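You operate a simulated robot arm through the tools that you are given. There is no shell and no other tool. Be economical: measure what you need, move in short steps, check, and stop when the job is done.

The job below is to be done with a simulated two-armed robot. You get a single attempt, and the scene is never put back.

TASK
Pick up the white-ring jar with one hand, pass it to the other hand and put it on the clear end of the tiled table. Set down upright: white-ring jar.

Only the result counts: the job must be done as asked and must still hold three seconds after the hand-in. Knocking over, shifting, dropping, spilling or breaking anything else fails it.

THE ROBOT
Two 7-joint arms with two-finger parallel grippers on one trunk, on a base that drives. Base frame: it is fixed to the floor where the robot stands at the start and does not move with it; the origin is under the middle of the robot, x ahead of it, y to its left, z up. Units: m, degrees, N and s.
The left shoulder is at the start at [0.07, 0.188, 0.969], the right one opposite. With the tool pointing down near the work surface each hand reaches from about 0.32 to 0.8 m from the robot's upright axis, wherever it stands, measured 20 degrees to its own side. Places, roughly: clear end of the tiled table (57x25 cm) [-0.88, -0.5, 0.8]. Payload 3.91 kg a hand.
The tool frame of a hand sits at the grasp point between the pads (the TCP): z along the fingers, y along the line on which they close. The tips reach 0.03 m beyond it. Largest opening 0.11 m; finger width 0.02, thickness 0.01; the body of the gripper, 0.048 by 0.112 m, starts 0.055 m behind the TCP.
Orientation is told as [roll, pitch, yaw] about the base's x, y, z axes, in that order, counted from this pose: with the fingers straight down and closing along the base's y, the tool's x points along the base's -x, its y along +y and its z along -z.

THE INTERFACE
- The arms move only by the tool drive_tool. It takes "left_plan", "right_plan" or both (then of equal length, played together; a hand with none holds still); each is a list of rows, each a list of 2 entries, a list of its own where there are three numbers: the shift along the tool's x, y, z in units of 20 mm (1.0 is 20 mm), then the turn, a rotation vector about the tool's x, y, z in units of 8 degrees (1.0 is 8 degrees). In form: [[[x, y, z], [rx, ry, rz]], ...]. A call has 1 to 20 rows; each row shifts and turns the commanded pose from where the row before left it, along the tool's axes as they then stand. "left_grip" and "right_grip" are, for a hand that has rows, the gripper command, from -1 (shut) to 1 (fully open), values between in proportion, set as the call begins (left out, the last holds). A call with a number of a shift or a turn outside -1 to 1 is refused whole. Rows are played at 5 a second. More than 0.05 m and 8.6 degrees between two rows, or a gripper value outside its range, and nothing of the call is played. Where a pose cannot be reached the arm comes as near as it can. A force on the tool above 40 N (or 10 N above the force at the start of the call, whichever is more), or a blocked arm, ends the call early, and 0.2 s more pass. The fingers move at their own pace (about 0.072 m/s each) and stop on an object; they squeeze with about 33 N. The grip force told is the motor's: it shows also when the fingers shut on nothing. Time passes only in rows, and 0.2 s behind the last, so rows that do not move let the fingers close. It gives the time, the measured TCP pose, the force on the tool (base axes), the opening and the grip force at its end, in the units of the frame above (readings bear some noise), with the torque about the TCP (base axes, N m) and any sound that the robot's microphone picked up.
- Cameras (640 x 400 px; columns grow to the right, rows downward): "scene" is now at [0.0518, -0.0574, 1.1504]; the picture's right is [-1.00, -0.07, 0.00], its down [-0.07, 0.93, -0.36] and it looks along [0.03, -0.36, -0.93] (base axes); focal length 214 px, centre (320, 200). "left" rides on the left gripper at [0.073, -0.017, -0.103] in its tool frame; the picture's right is [0.23, 0.97, 0.00], its down [-0.76, 0.18, -0.62] and it looks along [-0.61, 0.14, 0.78] (tool axes); focal length 222 px, centre (320, 200). "right" rides on the right gripper at [0.072, 0.017, -0.103] in its tool frame; the picture's right is [-0.23, 0.97, 0.00], its down [-0.76, -0.18, -0.62] and it looks along [-0.61, -0.14, 0.78] (tool axes); focal length 222 px, centre (320, 200). There is no depth. A picture from a camera that has moved, and an enlarged one, comes with that camera's place and axes in the base frame and with its lens.
- capture(camera): a new picture of that camera. The clock stands still meanwhile.
- slide_trunk(by): slides the trunk up (or, below 0, down) by that many m; the arms and the scene camera ride with it, the base frame stays. It gives what a move gives, with no picture.
- roll_base(legs): drives the robot by 1 to 6 legs, each [ahead, turn to the left] in m and degrees, along the robot's own axes; the way and the turn of a leg run together, so that a leg with both is an arc; at most 1.5 m and 180 degrees a leg. The arms and the cameras ride along, it lands a little off, and it stops where it bumps. It gives what a move gives.
- head_to(pan, tilt): turns the head with the scene camera to pan (to the left, within 86 degrees either way) and tilt (down, from -29 to 69), counted from straight ahead of the robot. It gives what a move gives.
- close_up(camera, box): a new picture of the part [left, top, right, bottom] of that camera's present view, enlarged. The clock stands still meanwhile.
- sign_off(): hands the job in; it is judged then, once.

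Work in short steps. Places have to be worked out from the pictures, the camera data and where the tool is seen: move nearer, look again, correct. Check each grasp and each placing, and mend what went wrong. You have 120 turns and 108 pictures in all, those below and enlarged ones among them. Open the grippers and draw the arms clear of the work before you hand the job in, unless the task says otherwise; then end with one line.

The tools are called by a JSON object that holds its "api" and its "payload". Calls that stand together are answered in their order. drive_tool: Moves the arms, as the interface text tells. Its arguments: {"type":"object","properties":{"left_plan":{"type":"array","items":{"type":"array"}},"left_grip":{"type":"number"},"right_plan":{"type":"array","items":{"type":"array"}},"right_grip":{"type":"number"}},"required":[]} The other tools are called the same way: slide_trunk (by) slides the trunk up or down; roll_base (legs) drives the base; head_to (pan, tilt) turns the head that bears the scene camera; capture (camera) takes a picture; close_up (camera, box) takes an enlarged picture of a part of a camera's view; sign_off () hands the job in.

At the start:

```text
t: 0.0
left_tool_pos: [0.0757, 0.297, 0.2955]
left_tool_rot: [2.8, -5.2, -12.9]
left_wrist_force: [-1.0, -0.2, 0.2]
left_wrist_torque: [0.01, -0.01, 0.02]
left_finger_gap: 0.1098
left_finger_force: 0.0
right_tool_pos: [0.4623, -0.4315, 1.0314]
right_tool_rot: [0.0, -0.1, 0.0]
right_wrist_force: [-0.2, 0.2, 0.1]
right_wrist_torque: [-0.01, -0.01, -0.05]
right_finger_gap: 0.11
right_finger_force: 0.0
trunk travel left (down, up): [-0.479, 0.461]
robot x, y, heading: [0.0052, -0.0012, 0.2]
head pan, tilt: [-85.9, 68.6]
```

scene: 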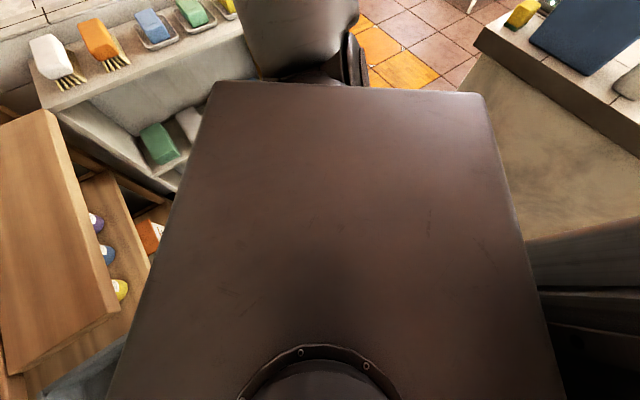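
right: 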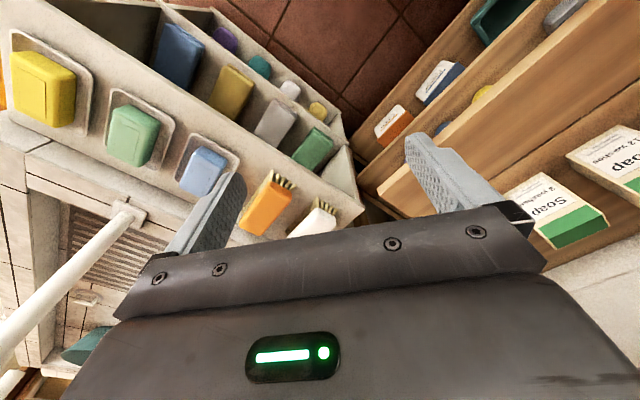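
left: 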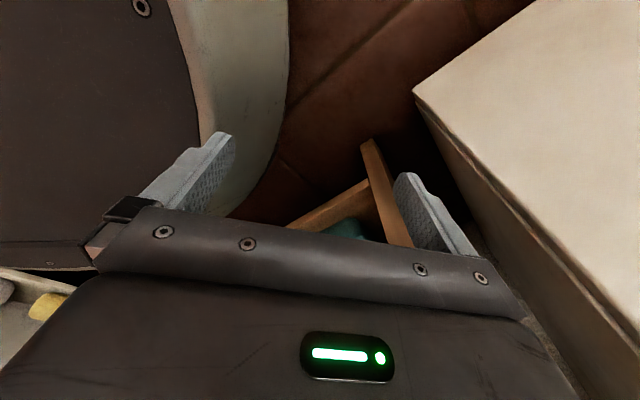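

The scene camera looks down to the right and shows no jar; I turn the head to look around ahead first.

{"api": "head_to", "payload": {"pan": 0, "tilt": 25}}

{"api": "capture", "payload": {"camera": "scene"}}

{"api": "head_to", "payload": {"pan": 86, "tilt": 25}}

{"api": "capture", "payload": {"camera": "scene"}}

{"api": "head_to", "payload": {"pan": -86, "tilt": 25}}

{"api": "capture", "payload": {"camera": "scene"}}

```text
t: 1.6
left_tool_pos: [0.0765, 0.297, 0.2946]
left_tool_rot: [2.8, -5.1, -12.9]
left_wrist_force: [-0.1, -0.4, 0.4]
left_wrist_torque: [0.01, -0.01, 0.03]
left_finger_gap: 0.1101
left_finger_force: 0.0
right_tool_pos: [0.4627, -0.4318, 1.0323]
right_tool_rot: [0.0, -0.1, 0.0]
right_wrist_force: [-1.1, 0.1, 0.4]
right_wrist_torque: [0.0, 0.05, 0.0]
right_finger_gap: 0.1099
right_finger_force: 0.2
trunk travel left (down, up): [-0.479, 0.461]
robot x, y, heading: [-0.0021, 0.0002, -0.1]
head pan, tilt: [0.0, 25.0]
```

```text
104 pictures are left
camera scene: at [0.14, -0.0016, 1.2097], right [0.0, -1.0, 0.0], down [-0.42, 0.0, -0.91], along [0.91, 0.0, -0.42], focal length 214 px, centre (320, 200)
```

scene: 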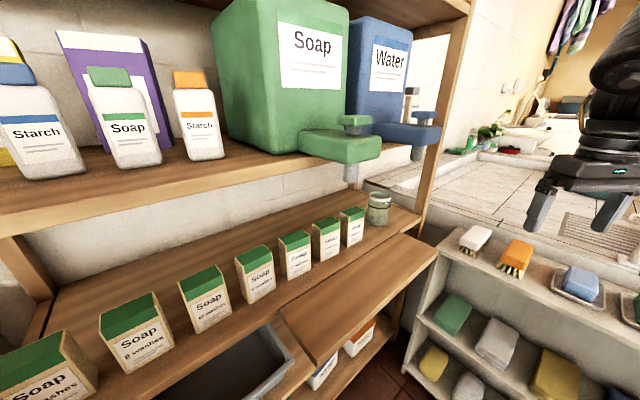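

```text
t: 3.2
left_tool_pos: [0.0772, 0.2978, 0.2953]
left_tool_rot: [2.8, -5.0, -12.8]
left_wrist_force: [-0.1, -0.6, -0.2]
left_wrist_torque: [0.0, -0.01, 0.02]
left_finger_gap: 0.11
left_finger_force: 0.0
right_tool_pos: [0.4628, -0.4308, 1.0317]
right_tool_rot: [0.0, -0.1, -0.1]
right_wrist_force: [0.6, 0.1, 0.1]
right_wrist_torque: [-0.03, 0.0, 0.0]
right_finger_gap: 0.1101
right_finger_force: 0.1
trunk travel left (down, up): [-0.479, 0.461]
robot x, y, heading: [0.0023, 0.0031, -0.0]
head pan, tilt: [85.9, 25.0]
```

```text
103 pictures are left
camera scene: at [0.0544, 0.0904, 1.2097], right [1.0, -0.07, 0.0], down [-0.03, -0.42, -0.91], along [0.06, 0.9, -0.42], focal length 214 px, centre (320, 200)
```

scene: 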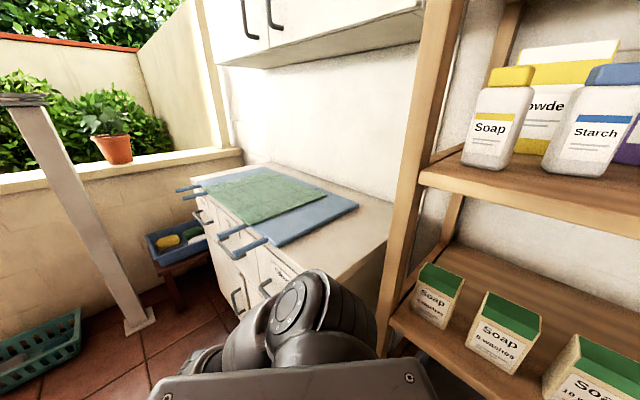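

```text
t: 5.8
left_tool_pos: [0.0758, 0.2969, 0.2947]
left_tool_rot: [2.9, -5.1, -13.0]
left_wrist_force: [-0.2, -1.0, -0.7]
left_wrist_torque: [0.0, -0.02, -0.01]
left_finger_gap: 0.11
left_finger_force: 0.1
right_tool_pos: [0.463, -0.4312, 1.0302]
right_tool_rot: [0.0, -0.2, 0.0]
right_wrist_force: [0.3, -0.7, 0.0]
right_wrist_torque: [0.0, 0.04, 0.0]
right_finger_gap: 0.1101
right_finger_force: 0.1
trunk travel left (down, up): [-0.479, 0.461]
robot x, y, heading: [-0.0006, -0.005, 0.1]
head pan, tilt: [-85.9, 25.0]
```

```text
102 pictures are left
camera scene: at [0.0544, -0.0934, 1.2097], right [-1.0, -0.07, 0.0], down [-0.03, 0.42, -0.91], along [0.06, -0.9, -0.42], focal length 214 px, centre (320, 200)
```

scene: 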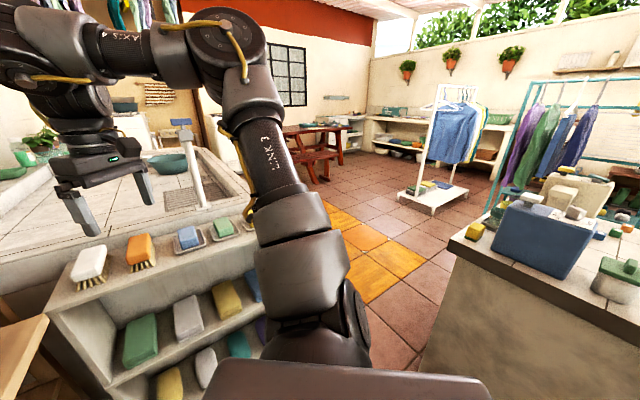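

A jar stands on the middle shelf under the dispensers near (378,208) ahead. I zoom in on it, and also look at the table behind right.

{"api": "close_up", "payload": {"camera": "scene", "box": [440, 150, 640, 330]}}

{"api": "head_to", "payload": {"pan": -10, "tilt": 30}}

{"api": "close_up", "payload": {"camera": "scene", "box": [270, 110, 430, 210]}}

```text
2.22 times, centred on (540, 240) of scene
camera zoom: at [0.0544, -0.0934, 1.2097], right [-1.0, -0.07, 0.0], down [-0.03, 0.42, -0.91], along [0.06, -0.9, -0.42], focal length 477 px, centre (-169, 111)
```

zoom: 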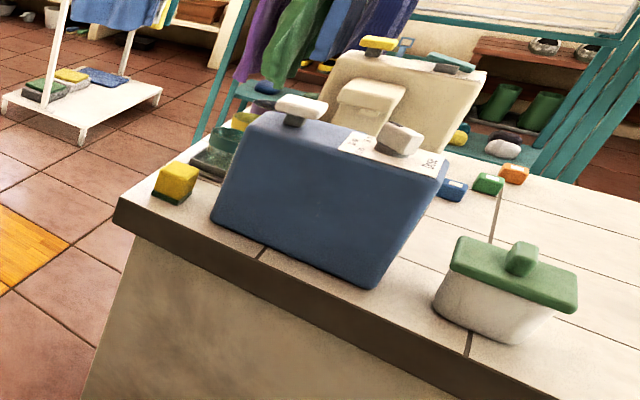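

```text
t: 7.3
left_tool_pos: [0.0764, 0.2976, 0.2959]
left_tool_rot: [2.8, -5.1, -12.9]
left_wrist_force: [0.3, 0.2, 0.6]
left_wrist_torque: [0.02, 0.02, 0.02]
left_finger_gap: 0.1104
left_finger_force: 0.1
right_tool_pos: [0.4633, -0.431, 1.0308]
right_tool_rot: [0.1, -0.1, -0.1]
right_wrist_force: [0.4, 0.5, 0.1]
right_wrist_torque: [-0.02, 0.04, 0.01]
right_finger_gap: 0.1099
right_finger_force: 0.1
trunk travel left (down, up): [-0.479, 0.461]
robot x, y, heading: [-0.0009, 0.0051, 0.2]
head pan, tilt: [-10.0, 30.0]
```

```text
4.00 times, centred on (350, 160) of scene
camera zoom: at [0.1369, -0.0173, 1.2017], right [-0.17, -0.98, 0.0], down [-0.49, 0.09, -0.87], along [0.85, -0.15, -0.5], focal length 858 px, centre (200, 360)
```

zoom: 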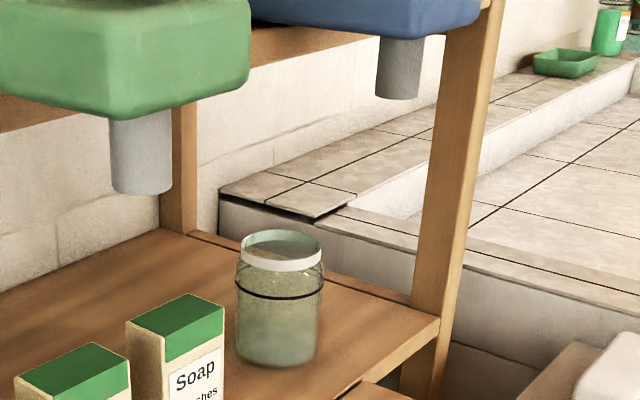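

The white-ring jar is at about (0.81, -0.21), base z≈0.815 (checked against a soap box seen by two cameras), about 7.5 cm wide and 10 cm tall. Next I look at the surroundings of both arms before moving them.

{"api": "head_to", "payload": {"pan": 60, "tilt": 60}}

{"api": "capture", "payload": {"camera": "scene"}}

{"api": "head_to", "payload": {"pan": -25, "tilt": 35}}

{"api": "capture", "payload": {"camera": "scene"}}

```text
t: 8.7
left_tool_pos: [0.0776, 0.2967, 0.2946]
left_tool_rot: [2.8, -5.1, -13.0]
left_wrist_force: [0.7, 0.0, 0.2]
left_wrist_torque: [0.01, 0.02, 0.01]
left_finger_gap: 0.1102
left_finger_force: 0.0
right_tool_pos: [0.4623, -0.4318, 1.0317]
right_tool_rot: [0.2, -0.1, -0.1]
right_wrist_force: [-0.3, -0.5, -0.2]
right_wrist_torque: [-0.01, -0.02, 0.01]
right_finger_gap: 0.1099
right_finger_force: 0.0
trunk travel left (down, up): [-0.479, 0.461]
robot x, y, heading: [0.0024, -0.0021, 0.1]
head pan, tilt: [60.0, 60.0]
```

```text
99 pictures are left
camera scene: at [0.0812, 0.0562, 1.1597], right [0.87, -0.5, 0.0], down [-0.43, -0.75, -0.5], along [0.25, 0.43, -0.87], focal length 214 px, centre (320, 200)
```

scene: 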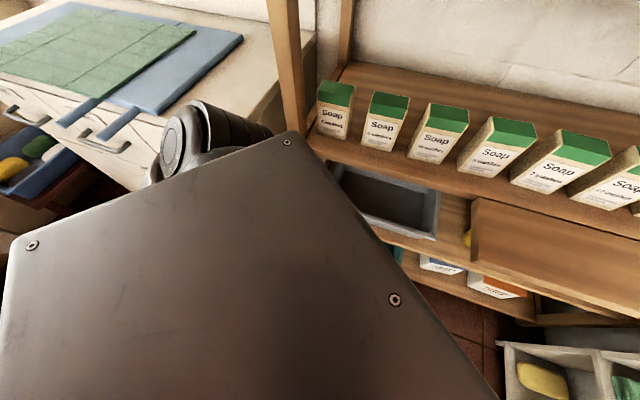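

```text
t: 10.3
left_tool_pos: [0.0777, 0.2979, 0.2945]
left_tool_rot: [2.8, -5.1, -12.9]
left_wrist_force: [-0.1, 0.3, -0.3]
left_wrist_torque: [0.01, 0.0, -0.02]
left_finger_gap: 0.1099
left_finger_force: 0.0
right_tool_pos: [0.4633, -0.4322, 1.0322]
right_tool_rot: [0.0, -0.1, 0.0]
right_wrist_force: [-0.7, 0.1, 0.0]
right_wrist_torque: [0.01, -0.02, 0.0]
right_finger_gap: 0.1099
right_finger_force: 0.2
trunk travel left (down, up): [-0.479, 0.461]
robot x, y, heading: [-0.0012, 0.003, 0.1]
head pan, tilt: [-25.0, 35.0]
```

```text
98 pictures are left
camera scene: at [0.1277, -0.0386, 1.1939], right [-0.42, -0.91, 0.0], down [-0.52, 0.24, -0.82], along [0.74, -0.35, -0.57], focal length 214 px, centre (320, 200)
```

scene: 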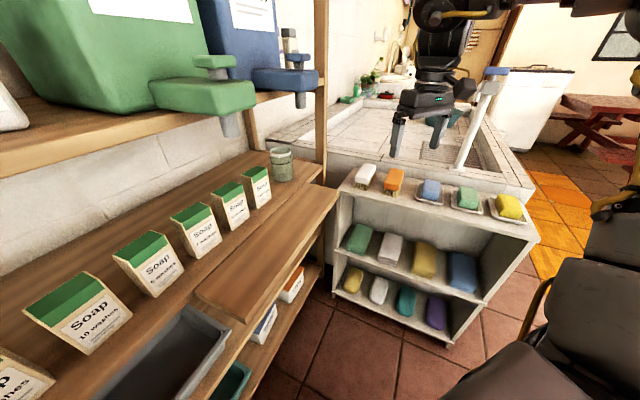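

The shelf's right front post stands at about (0.72, -0.32) and the last soap box's right edge is at about y -0.14. The jar between them can be reached with a forward-pointing, slightly down-tilted right hand, so I pitch that hand up by 65° where it is, away from everything.

{"api": "drive_tool", "payload": {"right_plan": [[[0, 0, 0], [0, -0.9, 0]], [[0, 0, 0], [0, -0.9, 0]], [[0, 0, 0], [0, -0.9, 0]], [[0, 0, 0], [0, -0.9, 0]], [[0, 0, 0], [0, -0.9, 0]], [[0, 0, 0], [0, -0.9, 0]], [[0, 0, 0], [0, -0.9, 0]], [[0, 0, 0], [0, -0.9, 0]], [[0, 0, 0], [0, -0.9, 0]], [[0, 0, 0], [0, 0, 0]], [[0, 0, 0], [0, 0, 0]]]}}

{"api": "capture", "payload": {"camera": "scene"}}

{"api": "capture", "payload": {"camera": "right"}}

```text
t: 12.7
left_tool_pos: [0.0761, 0.2983, 0.2959]
left_tool_rot: [2.8, -5.1, -12.9]
left_wrist_force: [-0.7, 0.6, 0.4]
left_wrist_torque: [-0.01, 0.01, 0.05]
left_finger_gap: 0.1101
left_finger_force: 0.0
right_tool_pos: [0.4627, -0.4323, 1.0311]
right_tool_rot: [0.1, -65.1, -0.1]
right_wrist_force: [-0.5, 0.0, -0.1]
right_wrist_torque: [0.02, 0.02, 0.01]
right_finger_gap: 0.1102
right_finger_force: 0.0
trunk travel left (down, up): [-0.479, 0.461]
robot x, y, heading: [0.0017, -0.0005, -0.1]
head pan, tilt: [-25.0, 35.0]
```

```text
97 pictures are left
camera scene: at [0.1277, -0.0391, 1.1939], right [-0.42, -0.91, 0.0], down [-0.52, 0.24, -0.82], along [0.74, -0.35, -0.57], focal length 214 px, centre (320, 200)
```

scene: 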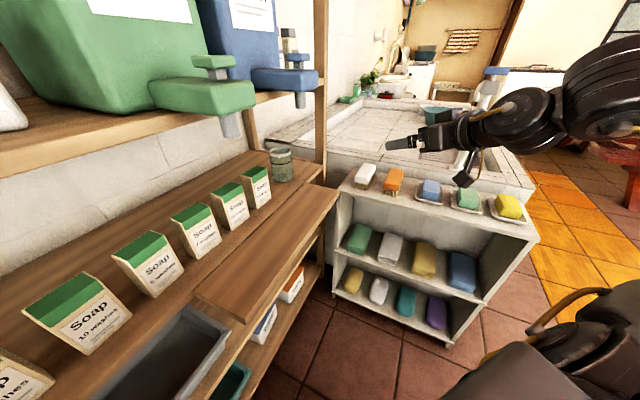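

```text
96 pictures are left
camera right: at [0.3384, -0.4139, 1.0089], right [0.1, 0.97, 0.21], down [-0.24, -0.18, 0.95], along [0.97, -0.14, 0.22], focal length 222 px, centre (320, 200)
```

right: 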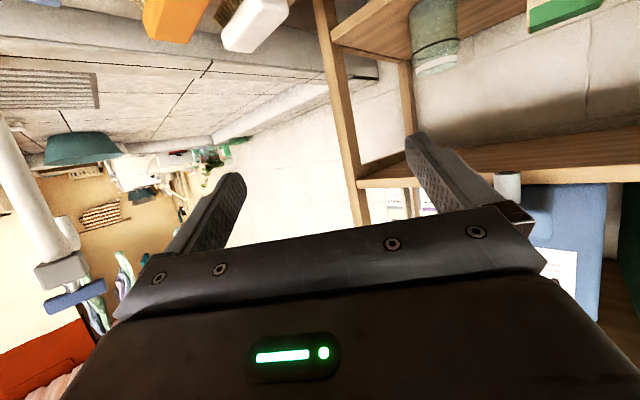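

The two views agree: jar top centre is at (0.82, -0.215, 0.905), the blue nozzle's tip at (0.635, -0.22, 1.09), and the approach corridor runs from y -0.30 to -0.13. I set the pitch to -52° for camera-housing clearance and move to a pre-approach point at (0.52, -0.215, 0.93), with the fingers slightly narrowed.

{"api": "drive_tool", "payload": {"right_plan": [[[0, 0, 0], [0, 0.82, 0]], [[0, 0, 0], [0, 0.82, 0]], [[0.185, 0.904, 0.447], [0, 0, 0]], [[0.185, 0.904, 0.447], [0, 0, 0]], [[0.185, 0.904, 0.447], [0, 0, 0]], [[0.185, 0.904, 0.447], [0, 0, 0]], [[0.185, 0.904, 0.447], [0, 0, 0]], [[0.185, 0.904, 0.447], [0, 0, 0]], [[0.185, 0.904, 0.447], [0, 0, 0]], [[0.185, 0.904, 0.447], [0, 0, 0]], [[0.185, 0.904, 0.447], [0, 0, 0]], [[0.185, 0.904, 0.447], [0, 0, 0]], [[0.185, 0.904, 0.447], [0, 0, 0]], [[0.185, 0.904, 0.447], [0, 0, 0]], [[0, 0, 0], [0, 0, 0]]], "right_grip": 0.73}}

{"api": "capture", "payload": {"camera": "scene"}}

{"api": "capture", "payload": {"camera": "right"}}

```text
t: 15.9
left_tool_pos: [0.0762, 0.2979, 0.2947]
left_tool_rot: [2.8, -5.3, -12.9]
left_wrist_force: [-1.1, -0.3, 0.8]
left_wrist_torque: [0.01, 0.0, -0.01]
left_finger_gap: 0.11
left_finger_force: 0.1
right_tool_pos: [0.5564, -0.2877, 0.9368]
right_tool_rot: [0.1, -51.8, 0.2]
right_wrist_force: [0.5, 0.0, 0.3]
right_wrist_torque: [0.0, 0.01, 0.01]
right_finger_gap: 0.0953
right_finger_force: 0.0
right hand out of reach, approached as far as the arm can: row 9, 10, 11, 12, 13, 14
trunk travel left (down, up): [-0.479, 0.461]
robot x, y, heading: [0.0001, -0.0052, -0.1]
head pan, tilt: [-25.0, 35.0]
```

```text
95 pictures are left
camera scene: at [0.1273, -0.0386, 1.194], right [-0.42, -0.91, 0.0], down [-0.52, 0.24, -0.82], along [0.74, -0.35, -0.57], focal length 214 px, centre (320, 200)
```

scene: 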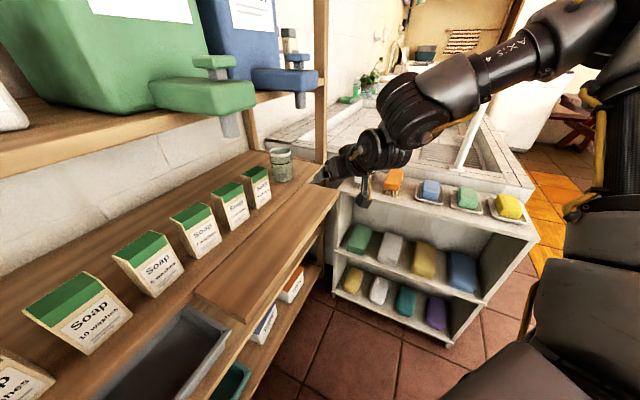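

```text
94 pictures are left
camera right: at [0.4304, -0.2704, 0.944], right [0.14, 0.97, 0.18], down [-0.02, -0.18, 0.98], along [0.99, -0.14, -0.01], focal length 222 px, centre (320, 200)
```

right: 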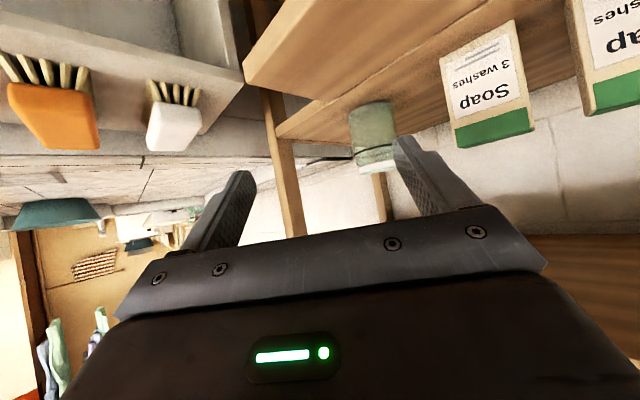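

The arm was folded too tightly to reach y -0.215 at x 0.52, stopping at y -0.288. Moving ahead should open it, so I go on to (0.62, -0.215, 0.90), still short of the post and the boxes.

{"api": "drive_tool", "payload": {"right_plan": [[[-0.317, 0, 0.81], [0, 0, 0]], [[-0.317, 0, 0.81], [0, 0, 0]], [[-0.317, 0, 0.81], [0, 0, 0]], [[-0.317, 0, 0.81], [0, 0, 0]], [[-0.317, 0, 0.81], [0, 0, 0]], [[-0.317, 0, 0.81], [0, 0, 0]], [[0, 0, 0], [0, 0, 0]], [[0, 0, 0], [0, 0, 0]]]}}

{"api": "capture", "payload": {"camera": "right"}}

{"api": "capture", "payload": {"camera": "scene"}}

```text
t: 17.7
left_tool_pos: [0.0766, 0.2973, 0.2954]
left_tool_rot: [2.7, -5.2, -12.9]
left_wrist_force: [-0.4, 0.1, 0.2]
left_wrist_torque: [0.02, 0.01, 0.03]
left_finger_gap: 0.1098
left_finger_force: 0.0
right_tool_pos: [0.6578, -0.2897, 0.9046]
right_tool_rot: [0.1, -51.8, -0.1]
right_wrist_force: [-0.1, 0.0, 0.4]
right_wrist_torque: [-0.01, 0.03, -0.05]
right_finger_gap: 0.0952
right_finger_force: 0.0
trunk travel left (down, up): [-0.479, 0.461]
robot x, y, heading: [0.0013, 0.0002, 0.1]
head pan, tilt: [-25.0, 35.0]
```

```text
93 pictures are left
camera right: at [0.5314, -0.2714, 0.9122], right [0.14, 0.97, 0.18], down [-0.02, -0.18, 0.98], along [0.99, -0.14, -0.01], focal length 222 px, centre (320, 200)
```

right: 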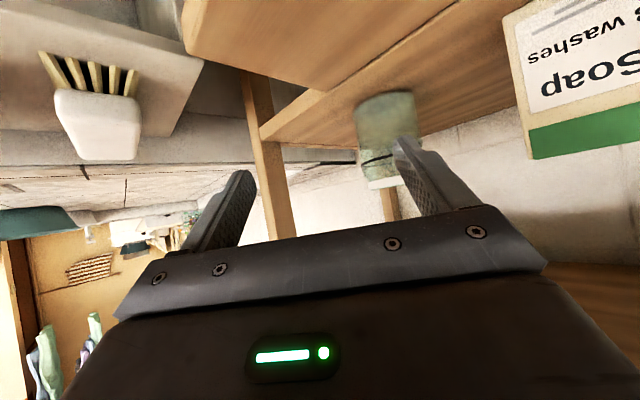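

```text
92 pictures are left
camera scene: at [0.1279, -0.0387, 1.1939], right [-0.42, -0.91, 0.0], down [-0.52, 0.24, -0.82], along [0.74, -0.35, -0.57], focal length 214 px, centre (320, 200)
```

scene: 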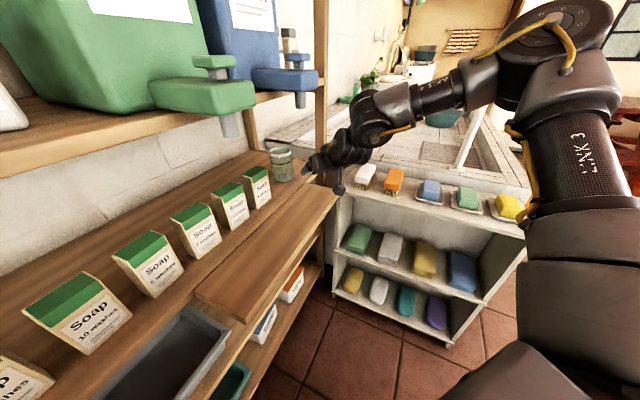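

The shifts count from the reached pose, so the hand is now at (0.658, -0.29, 0.905). I slide it 0.075 m left to line up with the jar.

{"api": "drive_tool", "payload": {"right_plan": [[[0, 0.75, 0], [0, 0, 0]], [[0, 0.75, 0], [0, 0, 0]], [[0, 0.75, 0], [0, 0, 0]], [[0, 0.75, 0], [0, 0, 0]], [[0, 0.75, 0], [0, 0, 0]], [[0, 0, 0], [0, 0, 0]]]}}

{"api": "capture", "payload": {"camera": "right"}}

{"api": "close_up", "payload": {"camera": "scene", "box": [200, 80, 420, 220]}}

```text
t: 19.1
left_tool_pos: [0.0762, 0.2975, 0.2949]
left_tool_rot: [2.9, -5.1, -12.9]
left_wrist_force: [-0.6, 0.6, 0.1]
left_wrist_torque: [0.0, 0.0, -0.05]
left_finger_gap: 0.1099
left_finger_force: 0.1
right_tool_pos: [0.6561, -0.2201, 0.9064]
right_tool_rot: [0.1, -51.8, -0.1]
right_wrist_force: [0.0, -0.2, 0.8]
right_wrist_torque: [0.04, 0.01, -0.05]
right_finger_gap: 0.0952
right_finger_force: 0.1
right hand out of reach, approached as far as the arm can: row 5
trunk travel left (down, up): [-0.479, 0.461]
robot x, y, heading: [0.0022, 0.0039, -0.1]
head pan, tilt: [-25.0, 35.0]
```

```text
91 pictures are left
camera right: at [0.5302, -0.2022, 0.9126], right [0.14, 0.97, 0.18], down [-0.02, -0.18, 0.98], along [0.99, -0.14, -0.01], focal length 222 px, centre (320, 200)
```

right: 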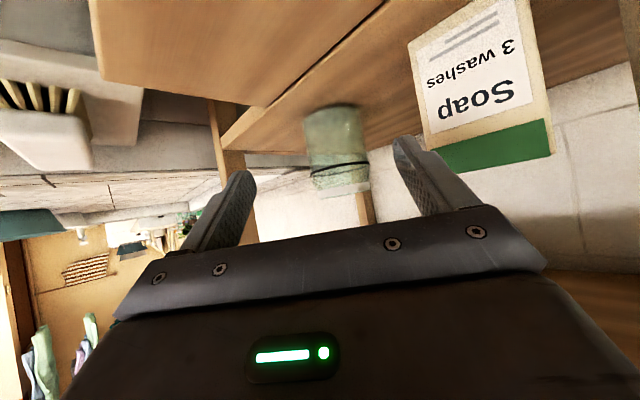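

```text
2.86 times, centred on (310, 150) of scene
camera zoom: at [0.1279, -0.0386, 1.1939], right [-0.42, -0.91, 0.0], down [-0.52, 0.24, -0.82], along [0.74, -0.35, -0.57], focal length 613 px, centre (349, 343)
```

zoom: 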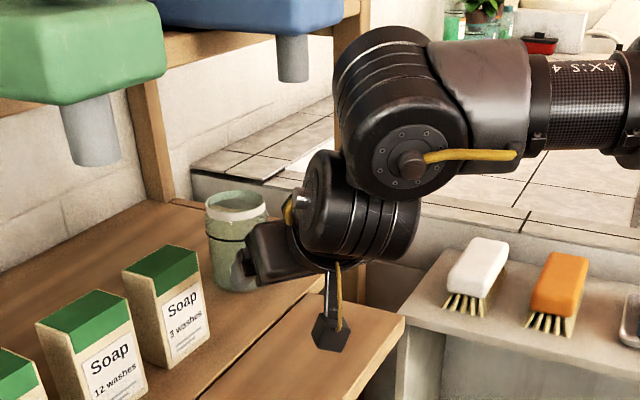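

The jar is at about (0.82, -0.211), z 0.813 to 0.905. To keep the wrist joint under the nozzle and the camera housing above the plank I go to pitch -58°, then advance low to x 0.74, just short of the jar.

{"api": "drive_tool", "payload": {"right_plan": [[[0, 0, 0], [0, -0.75, 0]], [[-0.046, 0.075, 0.797], [0, 0, 0]], [[-0.046, 0.075, 0.797], [0, 0, 0]], [[-0.046, 0.075, 0.797], [0, 0, 0]], [[-0.046, 0.075, 0.797], [0, 0, 0]], [[-0.046, 0.075, 0.797], [0, 0, 0]], [[-0.046, 0.075, 0.797], [0, 0, 0]], [[0, 0, 0], [0, 0, 0]]]}}

{"api": "capture", "payload": {"camera": "right"}}

{"api": "close_up", "payload": {"camera": "scene", "box": [200, 60, 420, 220]}}

```text
t: 20.9
left_tool_pos: [0.0752, 0.2977, 0.295]
left_tool_rot: [2.8, -4.9, -12.9]
left_wrist_force: [0.7, 0.6, 0.1]
left_wrist_torque: [0.01, -0.02, 0.01]
left_finger_gap: 0.1103
left_finger_force: 0.1
right_tool_pos: [0.7204, -0.246, 0.8678]
right_tool_rot: [0.2, -57.8, -0.1]
right_wrist_force: [-0.7, -0.2, -0.7]
right_wrist_torque: [0.0, -0.02, 0.03]
right_finger_gap: 0.095
right_finger_force: 0.0
right hand out of reach, approached as far as the arm can: row 3, 4, 5, 6, 7
trunk travel left (down, up): [-0.479, 0.461]
robot x, y, heading: [-0.002, -0.0001, -0.0]
head pan, tilt: [-25.0, 35.0]
```

```text
89 pictures are left
camera right: at [0.5946, -0.2281, 0.8616], right [0.12, 0.97, 0.19], down [-0.12, -0.18, 0.98], along [0.99, -0.14, 0.1], focal length 222 px, centre (320, 200)
```

right: 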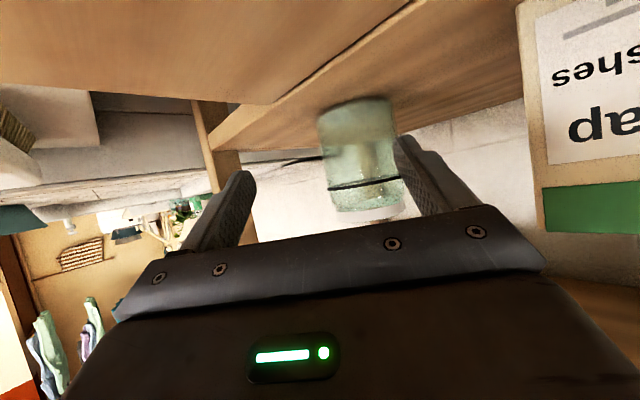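

```text
2.50 times, centred on (310, 140) of scene
camera zoom: at [0.1276, -0.0386, 1.1939], right [-0.42, -0.91, 0.0], down [-0.52, 0.24, -0.82], along [0.74, -0.35, -0.57], focal length 536 px, centre (345, 350)
```

zoom: 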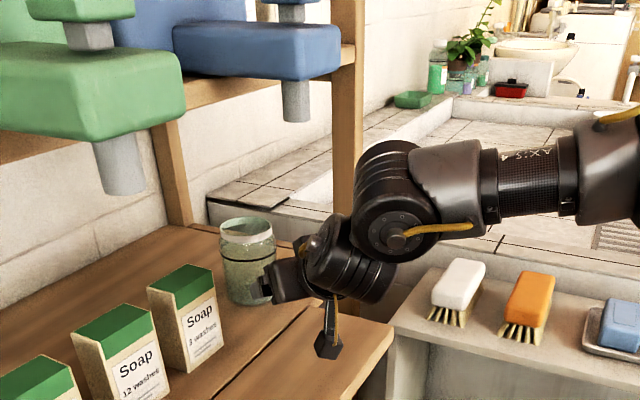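

The wrist can't swing that far left from this stance. I retract the hand clear of the shelf, then turn the base about 20° left so the jar lies more to the right arm's own side.

{"api": "drive_tool", "payload": {"right_plan": [[[0.318, -0.25, -0.98], [0, 0, 0]], [[0.318, -0.25, -0.98], [0, 0, 0]], [[0.318, -0.25, -0.98], [0, 0, 0]], [[0.318, -0.25, -0.98], [0, 0, 0]], [[0.318, -0.25, -0.98], [0, 0, 0]], [[0.318, -0.25, -0.98], [0, 0, 0]], [[0.048, -0.773, -0.935], [0, 0, 0]], [[0.048, -0.773, -0.935], [0, 0, 0]], [[0.048, -0.773, -0.935], [0, 0, 0]], [[0.048, -0.773, -0.935], [0, 0, 0]], [[0.048, -0.773, -0.935], [0, 0, 0]], [[0.048, -0.773, -0.935], [0, 0, 0]], [[0.048, -0.773, -0.935], [0, 0, 0]], [[0.048, -0.773, -0.935], [0, 0, 0]], [[0.048, -0.773, -0.935], [0, 0, 0]], [[0.048, -0.773, -0.935], [0, 0, 0]], [[0.048, -0.773, -0.935], [0, 0, 0]], [[0, 0, 0], [0, 0, 0]]]}}

{"api": "capture", "payload": {"camera": "scene"}}

```text
t: 24.7
left_tool_pos: [0.076, 0.2964, 0.2948]
left_tool_rot: [2.7, -5.1, -12.9]
left_wrist_force: [-0.8, 0.7, -0.1]
left_wrist_torque: [-0.02, 0.04, 0.02]
left_finger_gap: 0.1102
left_finger_force: 0.1
right_tool_pos: [0.423, -0.446, 0.9988]
right_tool_rot: [0.0, -57.7, 0.0]
right_wrist_force: [0.3, 1.0, 1.2]
right_wrist_torque: [0.04, -0.03, 0.01]
right_finger_gap: 0.0951
right_finger_force: 0.1
trunk travel left (down, up): [-0.479, 0.461]
robot x, y, heading: [0.0023, -0.0008, -0.2]
head pan, tilt: [-25.0, 35.0]
```

```text
87 pictures are left
camera scene: at [0.128, -0.0384, 1.1939], right [-0.42, -0.91, 0.0], down [-0.52, 0.24, -0.82], along [0.74, -0.35, -0.57], focal length 214 px, centre (320, 200)
```

scene: 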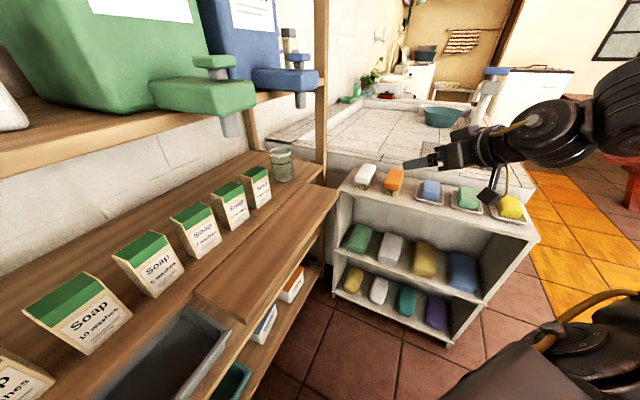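

Hand clear at (0.42, -0.45, 1.0). I turn the base 20° left.

{"api": "roll_base", "payload": {"legs": [[0, 20]]}}

{"api": "head_to", "payload": {"pan": -45, "tilt": 35}}

{"api": "capture", "payload": {"camera": "scene"}}

```text
t: 26.1
left_tool_pos: [-0.0287, 0.3067, 0.2954]
left_tool_rot: [2.8, -5.1, 6.9]
left_wrist_force: [0.2, 0.5, -0.7]
left_wrist_torque: [-0.01, -0.02, 0.03]
left_finger_gap: 0.11
left_finger_force: 0.3
right_tool_pos: [0.5482, -0.2776, 0.9993]
right_tool_rot: [0.1, -57.9, 19.7]
right_wrist_force: [0.0, -0.5, 0.2]
right_wrist_torque: [0.01, 0.03, -0.01]
right_finger_gap: 0.0951
right_finger_force: 0.1
trunk travel left (down, up): [-0.479, 0.461]
robot x, y, heading: [0.0027, -0.0032, 19.7]
head pan, tilt: [-25.0, 35.0]
```

```text
t: 27.0
left_tool_pos: [-0.0289, 0.3052, 0.294]
left_tool_rot: [2.8, -5.1, 6.7]
left_wrist_force: [-0.6, 0.4, 0.3]
left_wrist_torque: [0.01, -0.01, 0.02]
left_finger_gap: 0.1101
left_finger_force: 0.0
right_tool_pos: [0.5473, -0.277, 0.9994]
right_tool_rot: [0.0, -57.8, 19.7]
right_wrist_force: [-1.1, 0.4, 0.0]
right_wrist_torque: [0.03, 0.01, -0.01]
right_finger_gap: 0.0951
right_finger_force: 0.1
trunk travel left (down, up): [-0.479, 0.461]
robot x, y, heading: [0.001, -0.0002, 19.6]
head pan, tilt: [-45.0, 35.0]
```

```text
86 pictures are left
camera scene: at [0.1246, -0.0222, 1.1939], right [-0.43, -0.9, 0.0], down [-0.52, 0.24, -0.82], along [0.74, -0.35, -0.57], focal length 214 px, centre (320, 200)
```

scene: 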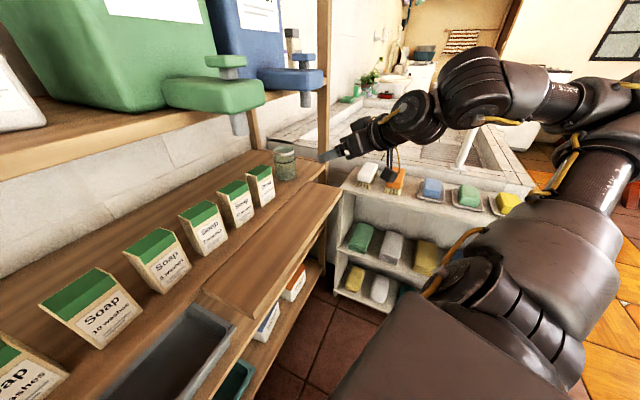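

The robot's heading is now 19.7° and the hand points 20° left. I yaw it back to point straight along +x.

{"api": "drive_tool", "payload": {"right_plan": [[[0, 0, 0], [0.697, 0, 0.435]], [[0, 0, 0], [0.697, 0, 0.435]], [[0, 0, 0], [0.697, 0, 0.435]], [[0, 0, 0], [0, 0, 0]], [[0, 0, 0], [0, 0, 0]]]}}

```text
t: 28.2
left_tool_pos: [-0.0274, 0.3066, 0.2951]
left_tool_rot: [2.8, -5.1, 6.8]
left_wrist_force: [-0.4, 0.3, 0.7]
left_wrist_torque: [-0.03, -0.03, 0.02]
left_finger_gap: 0.1098
left_finger_force: 0.0
right_tool_pos: [0.552, -0.2854, 1.0076]
right_tool_rot: [0.0, -57.8, 0.2]
right_wrist_force: [0.2, -0.6, -1.0]
right_wrist_torque: [-0.02, -0.04, 0.02]
right_finger_gap: 0.0951
right_finger_force: 0.1
right hand out of reach, approached as far as the arm can: row 2, 3
trunk travel left (down, up): [-0.479, 0.461]
robot x, y, heading: [0.0011, 0.0002, 19.5]
head pan, tilt: [-45.0, 35.0]
```

Orientation reached. I move diagonally to (0.70, -0.212, 0.862), in front of the jar.

{"api": "drive_tool", "payload": {"right_plan": [[[0.206, 0.332, 0.922], [0, 0, 0]], [[0.206, 0.332, 0.922], [0, 0, 0]], [[0.206, 0.332, 0.922], [0, 0, 0]], [[0.206, 0.332, 0.922], [0, 0, 0]], [[0.206, 0.332, 0.922], [0, 0, 0]], [[0.206, 0.332, 0.922], [0, 0, 0]], [[0.206, 0.332, 0.922], [0, 0, 0]], [[0.206, 0.332, 0.922], [0, 0, 0]], [[0.206, 0.332, 0.922], [0, 0, 0]], [[0.206, 0.332, 0.922], [0, 0, 0]], [[0.206, 0.332, 0.922], [0, 0, 0]], [[0, 0, 0], [0, 0, 0]]]}}

{"api": "capture", "payload": {"camera": "right"}}

{"api": "close_up", "payload": {"camera": "scene", "box": [200, 60, 420, 220]}}

```text
t: 30.8
left_tool_pos: [-0.0289, 0.3064, 0.2944]
left_tool_rot: [2.8, -5.3, 6.8]
left_wrist_force: [0.5, 0.5, 0.4]
left_wrist_torque: [0.0, -0.02, -0.01]
left_finger_gap: 0.11
left_finger_force: 0.1
right_tool_pos: [0.7034, -0.2231, 0.8614]
right_tool_rot: [-0.1, -57.8, 0.0]
right_wrist_force: [0.9, 0.4, 0.2]
right_wrist_torque: [0.03, -0.01, 0.01]
right_finger_gap: 0.0953
right_finger_force: 0.0
right hand out of reach, approached as far as the arm can: row 2, 5, 8
trunk travel left (down, up): [-0.479, 0.461]
robot x, y, heading: [-0.0008, 0.0016, 19.4]
head pan, tilt: [-45.0, 35.0]
```

```text
85 pictures are left
camera right: at [0.5765, -0.2043, 0.8549], right [0.12, 0.97, 0.19], down [-0.12, -0.18, 0.98], along [0.98, -0.14, 0.1], focal length 222 px, centre (320, 200)
```

right: 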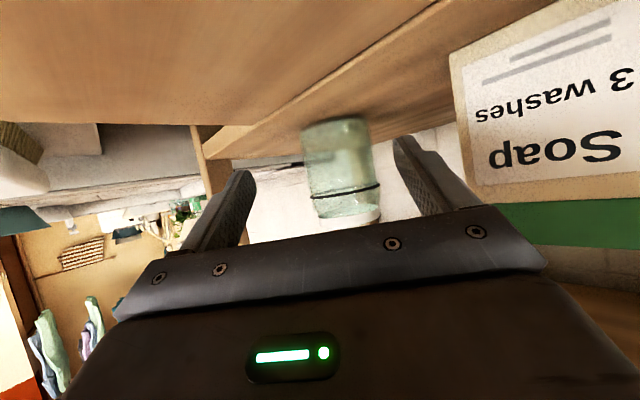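

```text
2.50 times, centred on (310, 140) of scene
camera zoom: at [0.1243, -0.0224, 1.194], right [-0.43, -0.9, 0.0], down [-0.52, 0.25, -0.82], along [0.74, -0.35, -0.57], focal length 536 px, centre (345, 350)
```

zoom: 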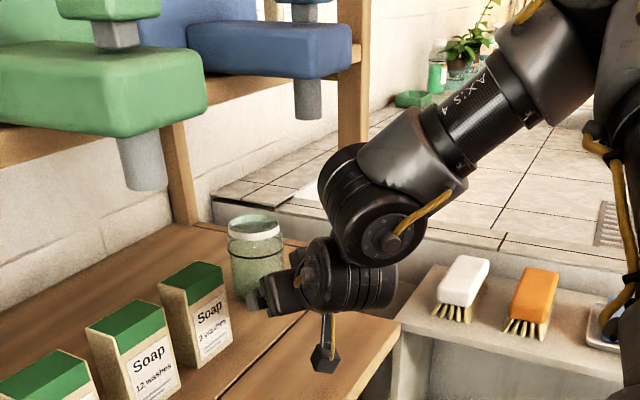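

The jar's axis is at y≈-0.208, so I centre the hand with the first rows while advancing, stopping 3 cm short to check.

{"api": "drive_tool", "payload": {"right_plan": [[[0, 0.35, 0], [0, 0, 0]], [[0, 0.35, 0], [0, 0, 0]], [[-0.474, 0, 0.775], [0, 0, 0]], [[-0.474, 0, 0.775], [0, 0, 0]], [[-0.474, 0, 0.775], [0, 0, 0]], [[0, 0, 0], [0, 0, 0]]]}}

{"api": "capture", "payload": {"camera": "right"}}

{"api": "close_up", "payload": {"camera": "scene", "box": [200, 60, 420, 220]}}

```text
t: 32.2
left_tool_pos: [-0.0281, 0.3062, 0.2933]
left_tool_rot: [2.8, -5.2, 6.9]
left_wrist_force: [-0.6, -0.8, -0.5]
left_wrist_torque: [0.04, 0.01, -0.03]
left_finger_gap: 0.1099
left_finger_force: 0.1
right_tool_pos: [0.7577, -0.2075, 0.8621]
right_tool_rot: [0.0, -57.8, 0.1]
right_wrist_force: [0.0, -0.5, -0.2]
right_wrist_torque: [0.04, 0.01, 0.02]
right_finger_gap: 0.0952
right_finger_force: 0.1
trunk travel left (down, up): [-0.479, 0.461]
robot x, y, heading: [-0.0002, -0.0011, 20.1]
head pan, tilt: [-45.0, 35.0]
```

```text
83 pictures are left
camera right: at [0.6316, -0.1901, 0.8553], right [0.12, 0.97, 0.19], down [-0.12, -0.18, 0.98], along [0.99, -0.14, 0.1], focal length 222 px, centre (320, 200)
```

right: 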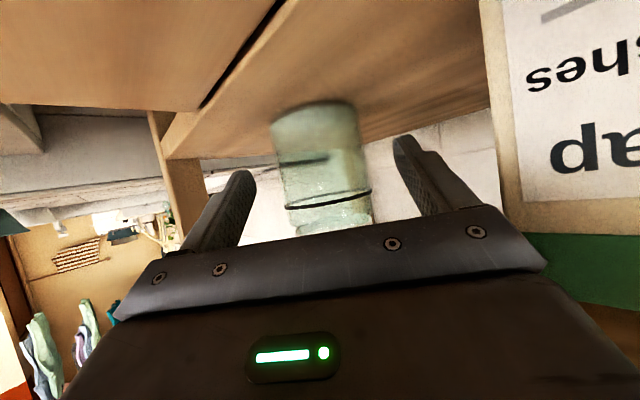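

```text
2.50 times, centred on (310, 140) of scene
camera zoom: at [0.1244, -0.0223, 1.194], right [-0.43, -0.9, 0.0], down [-0.52, 0.25, -0.82], along [0.74, -0.35, -0.57], focal length 536 px, centre (345, 350)
```

zoom: 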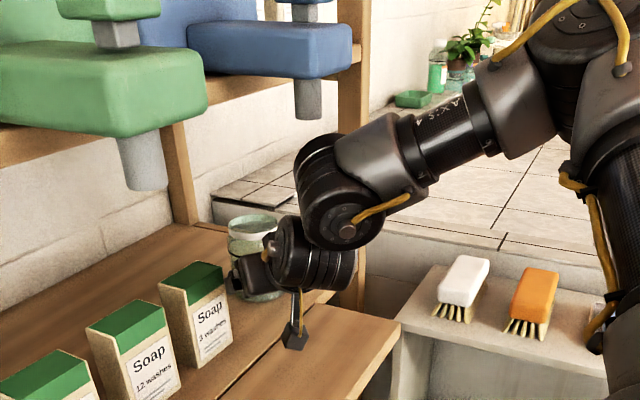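

The fingers straddle the jar centrally. The wrist joint will end close under the blue nozzle, so I advance only 4.4 cm to x≈0.80, where the pads still reach past the jar's axis.

{"api": "drive_tool", "payload": {"right_plan": [[[-0.389, 0, 0.622], [0, 0, 0]], [[-0.389, 0, 0.622], [0, 0, 0]], [[-0.389, 0, 0.622], [0, 0, 0]], [[0, 0, 0], [0, 0, 0]]]}}

{"api": "close_up", "payload": {"camera": "scene", "box": [200, 60, 420, 220]}}

{"api": "capture", "payload": {"camera": "right"}}

```text
t: 33.2
left_tool_pos: [-0.0285, 0.3061, 0.2961]
left_tool_rot: [2.8, -5.2, 6.9]
left_wrist_force: [0.9, -0.8, 0.2]
left_wrist_torque: [0.02, 0.04, -0.02]
left_finger_gap: 0.1097
left_finger_force: 0.1
right_tool_pos: [0.8018, -0.2086, 0.8612]
right_tool_rot: [-0.1, -57.8, 0.0]
right_wrist_force: [-0.6, -0.2, 0.3]
right_wrist_torque: [-0.04, 0.01, 0.05]
right_finger_gap: 0.0951
right_finger_force: 0.1
trunk travel left (down, up): [-0.479, 0.461]
robot x, y, heading: [0.0012, 0.0006, 19.7]
head pan, tilt: [-45.0, 35.0]
```

```text
2.50 times, centred on (310, 140) of scene
camera zoom: at [0.1244, -0.0222, 1.194], right [-0.43, -0.9, 0.0], down [-0.52, 0.25, -0.82], along [0.74, -0.35, -0.57], focal length 536 px, centre (345, 350)
```

zoom: 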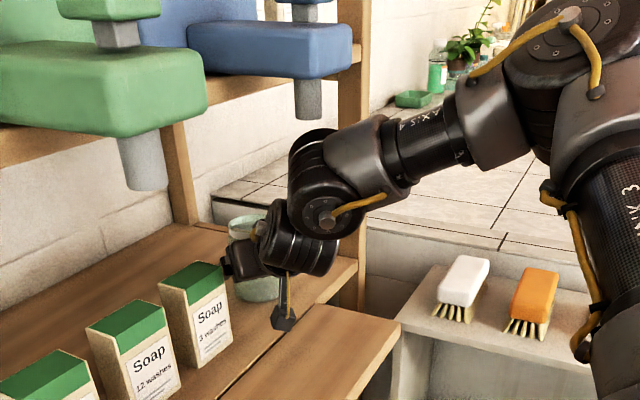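

```text
80 pictures are left
camera right: at [0.6754, -0.1912, 0.8551], right [0.12, 0.97, 0.19], down [-0.12, -0.18, 0.98], along [0.99, -0.14, 0.1], focal length 222 px, centre (320, 200)
```

right: 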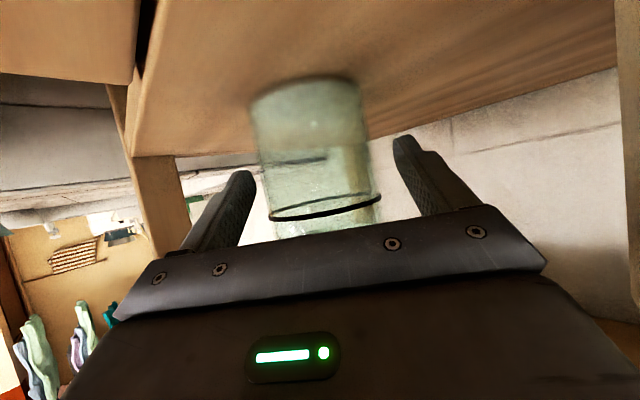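

Clear of the nozzle, with the jar between the pads. I close the fingers.

{"api": "drive_tool", "payload": {"right_plan": [[[0, 0, 0], [0, 0, 0]], [[0, 0, 0], [0, 0, 0]], [[0, 0, 0], [0, 0, 0]], [[0, 0, 0], [0, 0, 0]], [[0, 0, 0], [0, 0, 0]]], "right_grip": -1}}

{"api": "capture", "payload": {"camera": "right"}}

```text
t: 34.4
left_tool_pos: [-0.0286, 0.3067, 0.2953]
left_tool_rot: [2.8, -5.1, 6.8]
left_wrist_force: [0.1, 0.9, -0.3]
left_wrist_torque: [0.0, 0.01, 0.04]
left_finger_gap: 0.1099
left_finger_force: 0.1
right_tool_pos: [0.8018, -0.2094, 0.861]
right_tool_rot: [-0.1, -57.8, 0.1]
right_wrist_force: [0.0, 0.5, 0.4]
right_wrist_torque: [-0.02, 0.0, -0.02]
right_finger_gap: 0.0761
right_finger_force: 32.9
trunk travel left (down, up): [-0.479, 0.461]
robot x, y, heading: [0.0003, 0.0022, 19.7]
head pan, tilt: [-45.0, 35.0]
```

```text
79 pictures are left
camera right: at [0.6754, -0.1912, 0.8548], right [0.12, 0.97, 0.19], down [-0.12, -0.18, 0.98], along [0.99, -0.14, 0.1], focal length 222 px, centre (320, 200)
```

right: 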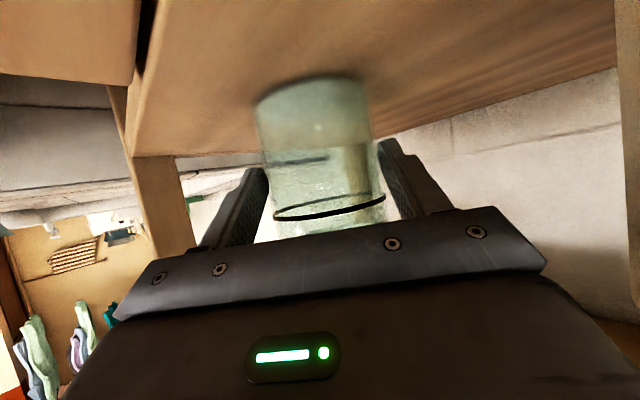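

Held at 7.6 cm width with 33 N. I lift about 8 mm and then draw back 2 cm to check that the jar comes along.

{"api": "drive_tool", "payload": {"right_plan": [[[-0.17, 0, -0.106], [0, 0, 0]], [[-0.17, 0, -0.106], [0, 0, 0]], [[0.265, 0, -0.424], [0, 0, 0]], [[0.265, 0, -0.424], [0, 0, 0]], [[0, 0, 0], [0, 0, 0]]]}}

{"api": "capture", "payload": {"camera": "right"}}

{"api": "close_up", "payload": {"camera": "scene", "box": [200, 60, 420, 220]}}

```text
t: 35.6
left_tool_pos: [-0.0287, 0.3054, 0.296]
left_tool_rot: [2.8, -5.1, 6.8]
left_wrist_force: [-0.5, -0.4, -0.6]
left_wrist_torque: [0.01, 0.02, 0.01]
left_finger_gap: 0.1099
left_finger_force: 0.1
right_tool_pos: [0.7819, -0.2077, 0.8705]
right_tool_rot: [0.0, -57.7, 0.0]
right_wrist_force: [-0.4, 0.0, -0.8]
right_wrist_torque: [-0.02, 0.04, 0.05]
right_finger_gap: 0.0764
right_finger_force: 33.5
trunk travel left (down, up): [-0.479, 0.461]
robot x, y, heading: [0.0004, -0.003, 19.7]
head pan, tilt: [-45.0, 35.0]
```

```text
78 pictures are left
camera right: at [0.6551, -0.1906, 0.8632], right [0.12, 0.97, 0.19], down [-0.12, -0.18, 0.98], along [0.99, -0.14, 0.1], focal length 222 px, centre (320, 200)
```

right: 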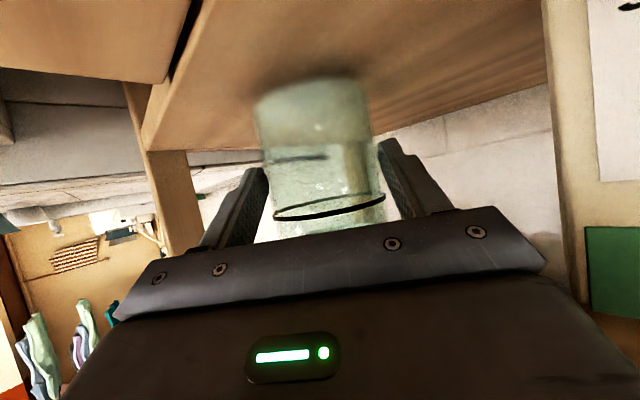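

```text
2.50 times, centred on (310, 140) of scene
camera zoom: at [0.1247, -0.0222, 1.1939], right [-0.43, -0.9, 0.0], down [-0.52, 0.25, -0.82], along [0.74, -0.35, -0.57], focal length 536 px, centre (345, 350)
```

zoom: 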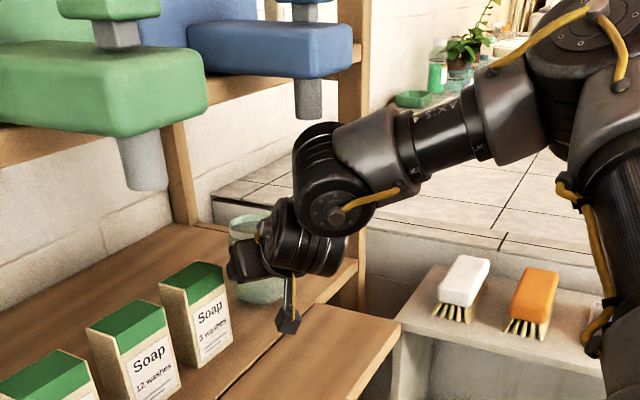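

The jar is lifted and firmly held. I withdraw straight back and then up and right, following the approach in reverse.

{"api": "drive_tool", "payload": {"right_plan": [[[0.462, -0.07, -0.89], [0, 0, 0]], [[0.462, -0.07, -0.89], [0, 0, 0]], [[0.462, -0.07, -0.89], [0, 0, 0]], [[0.462, -0.07, -0.89], [0, 0, 0]], [[0.462, -0.07, -0.89], [0, 0, 0]], [[-0.106, -0.5, -0.909], [0, 0, 0]], [[-0.106, -0.5, -0.909], [0, 0, 0]], [[-0.106, -0.5, -0.909], [0, 0, 0]], [[-0.106, -0.5, -0.909], [0, 0, 0]], [[-0.106, -0.5, -0.909], [0, 0, 0]], [[-0.106, -0.5, -0.909], [0, 0, 0]], [[-0.106, -0.5, -0.909], [0, 0, 0]], [[0, 0, 0], [0, 0, 0]]]}}

{"api": "capture", "payload": {"camera": "scene"}}

```text
t: 38.4
left_tool_pos: [-0.0278, 0.3065, 0.2955]
left_tool_rot: [2.9, -5.1, 6.8]
left_wrist_force: [0.3, 0.0, -0.4]
left_wrist_torque: [0.01, -0.02, 0.03]
left_finger_gap: 0.1102
left_finger_force: 0.1
right_tool_pos: [0.6853, -0.2083, 0.8726]
right_tool_rot: [0.1, -57.4, 0.6]
right_wrist_force: [-0.3, 0.2, -0.6]
right_wrist_torque: [-0.01, 0.03, 0.03]
right_finger_gap: 0.0764
right_finger_force: 32.8
right hand out of reach, approached as far as the arm can: row 5, 6, 7, 8, 9, 10, 11, 12
trunk travel left (down, up): [-0.479, 0.461]
robot x, y, heading: [-0.0002, -0.0013, 19.6]
head pan, tilt: [-45.0, 35.0]
```

```text
76 pictures are left
camera scene: at [0.1247, -0.0223, 1.1939], right [-0.43, -0.9, 0.0], down [-0.52, 0.25, -0.82], along [0.74, -0.35, -0.57], focal length 214 px, centre (320, 200)
```

scene: 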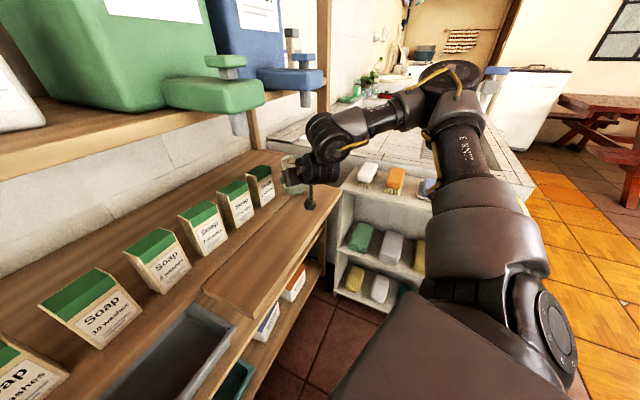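

The arm is at its folding limit with the jar at x≈0.70. I back the base 0.15 m along its heading, which carries the jar away from the boxes and shelf; the table edge behind is about 0.75 m off.

{"api": "roll_base", "payload": {"legs": [[-0.15, 0]]}}

{"api": "capture", "payload": {"camera": "scene"}}

```text
t: 39.8
left_tool_pos: [-0.1701, 0.255, 0.2945]
left_tool_rot: [2.7, -5.1, 6.8]
left_wrist_force: [0.0, 1.1, 0.6]
left_wrist_torque: [0.0, -0.03, 0.01]
left_finger_gap: 0.1103
left_finger_force: 0.0
right_tool_pos: [0.5433, -0.2601, 0.8738]
right_tool_rot: [0.2, -57.4, 0.4]
right_wrist_force: [-0.5, 0.7, -0.4]
right_wrist_torque: [0.0, 0.07, 0.02]
right_finger_gap: 0.0763
right_finger_force: 32.2
trunk travel left (down, up): [-0.479, 0.461]
robot x, y, heading: [-0.1392, -0.0523, 19.7]
head pan, tilt: [-45.0, 35.0]
```

```text
75 pictures are left
camera scene: at [-0.0178, -0.0733, 1.1941], right [-0.43, -0.9, 0.0], down [-0.52, 0.25, -0.82], along [0.74, -0.35, -0.57], focal length 214 px, centre (320, 200)
```

scene: 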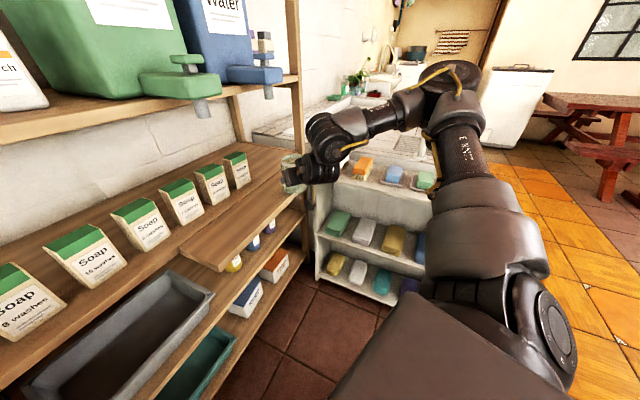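

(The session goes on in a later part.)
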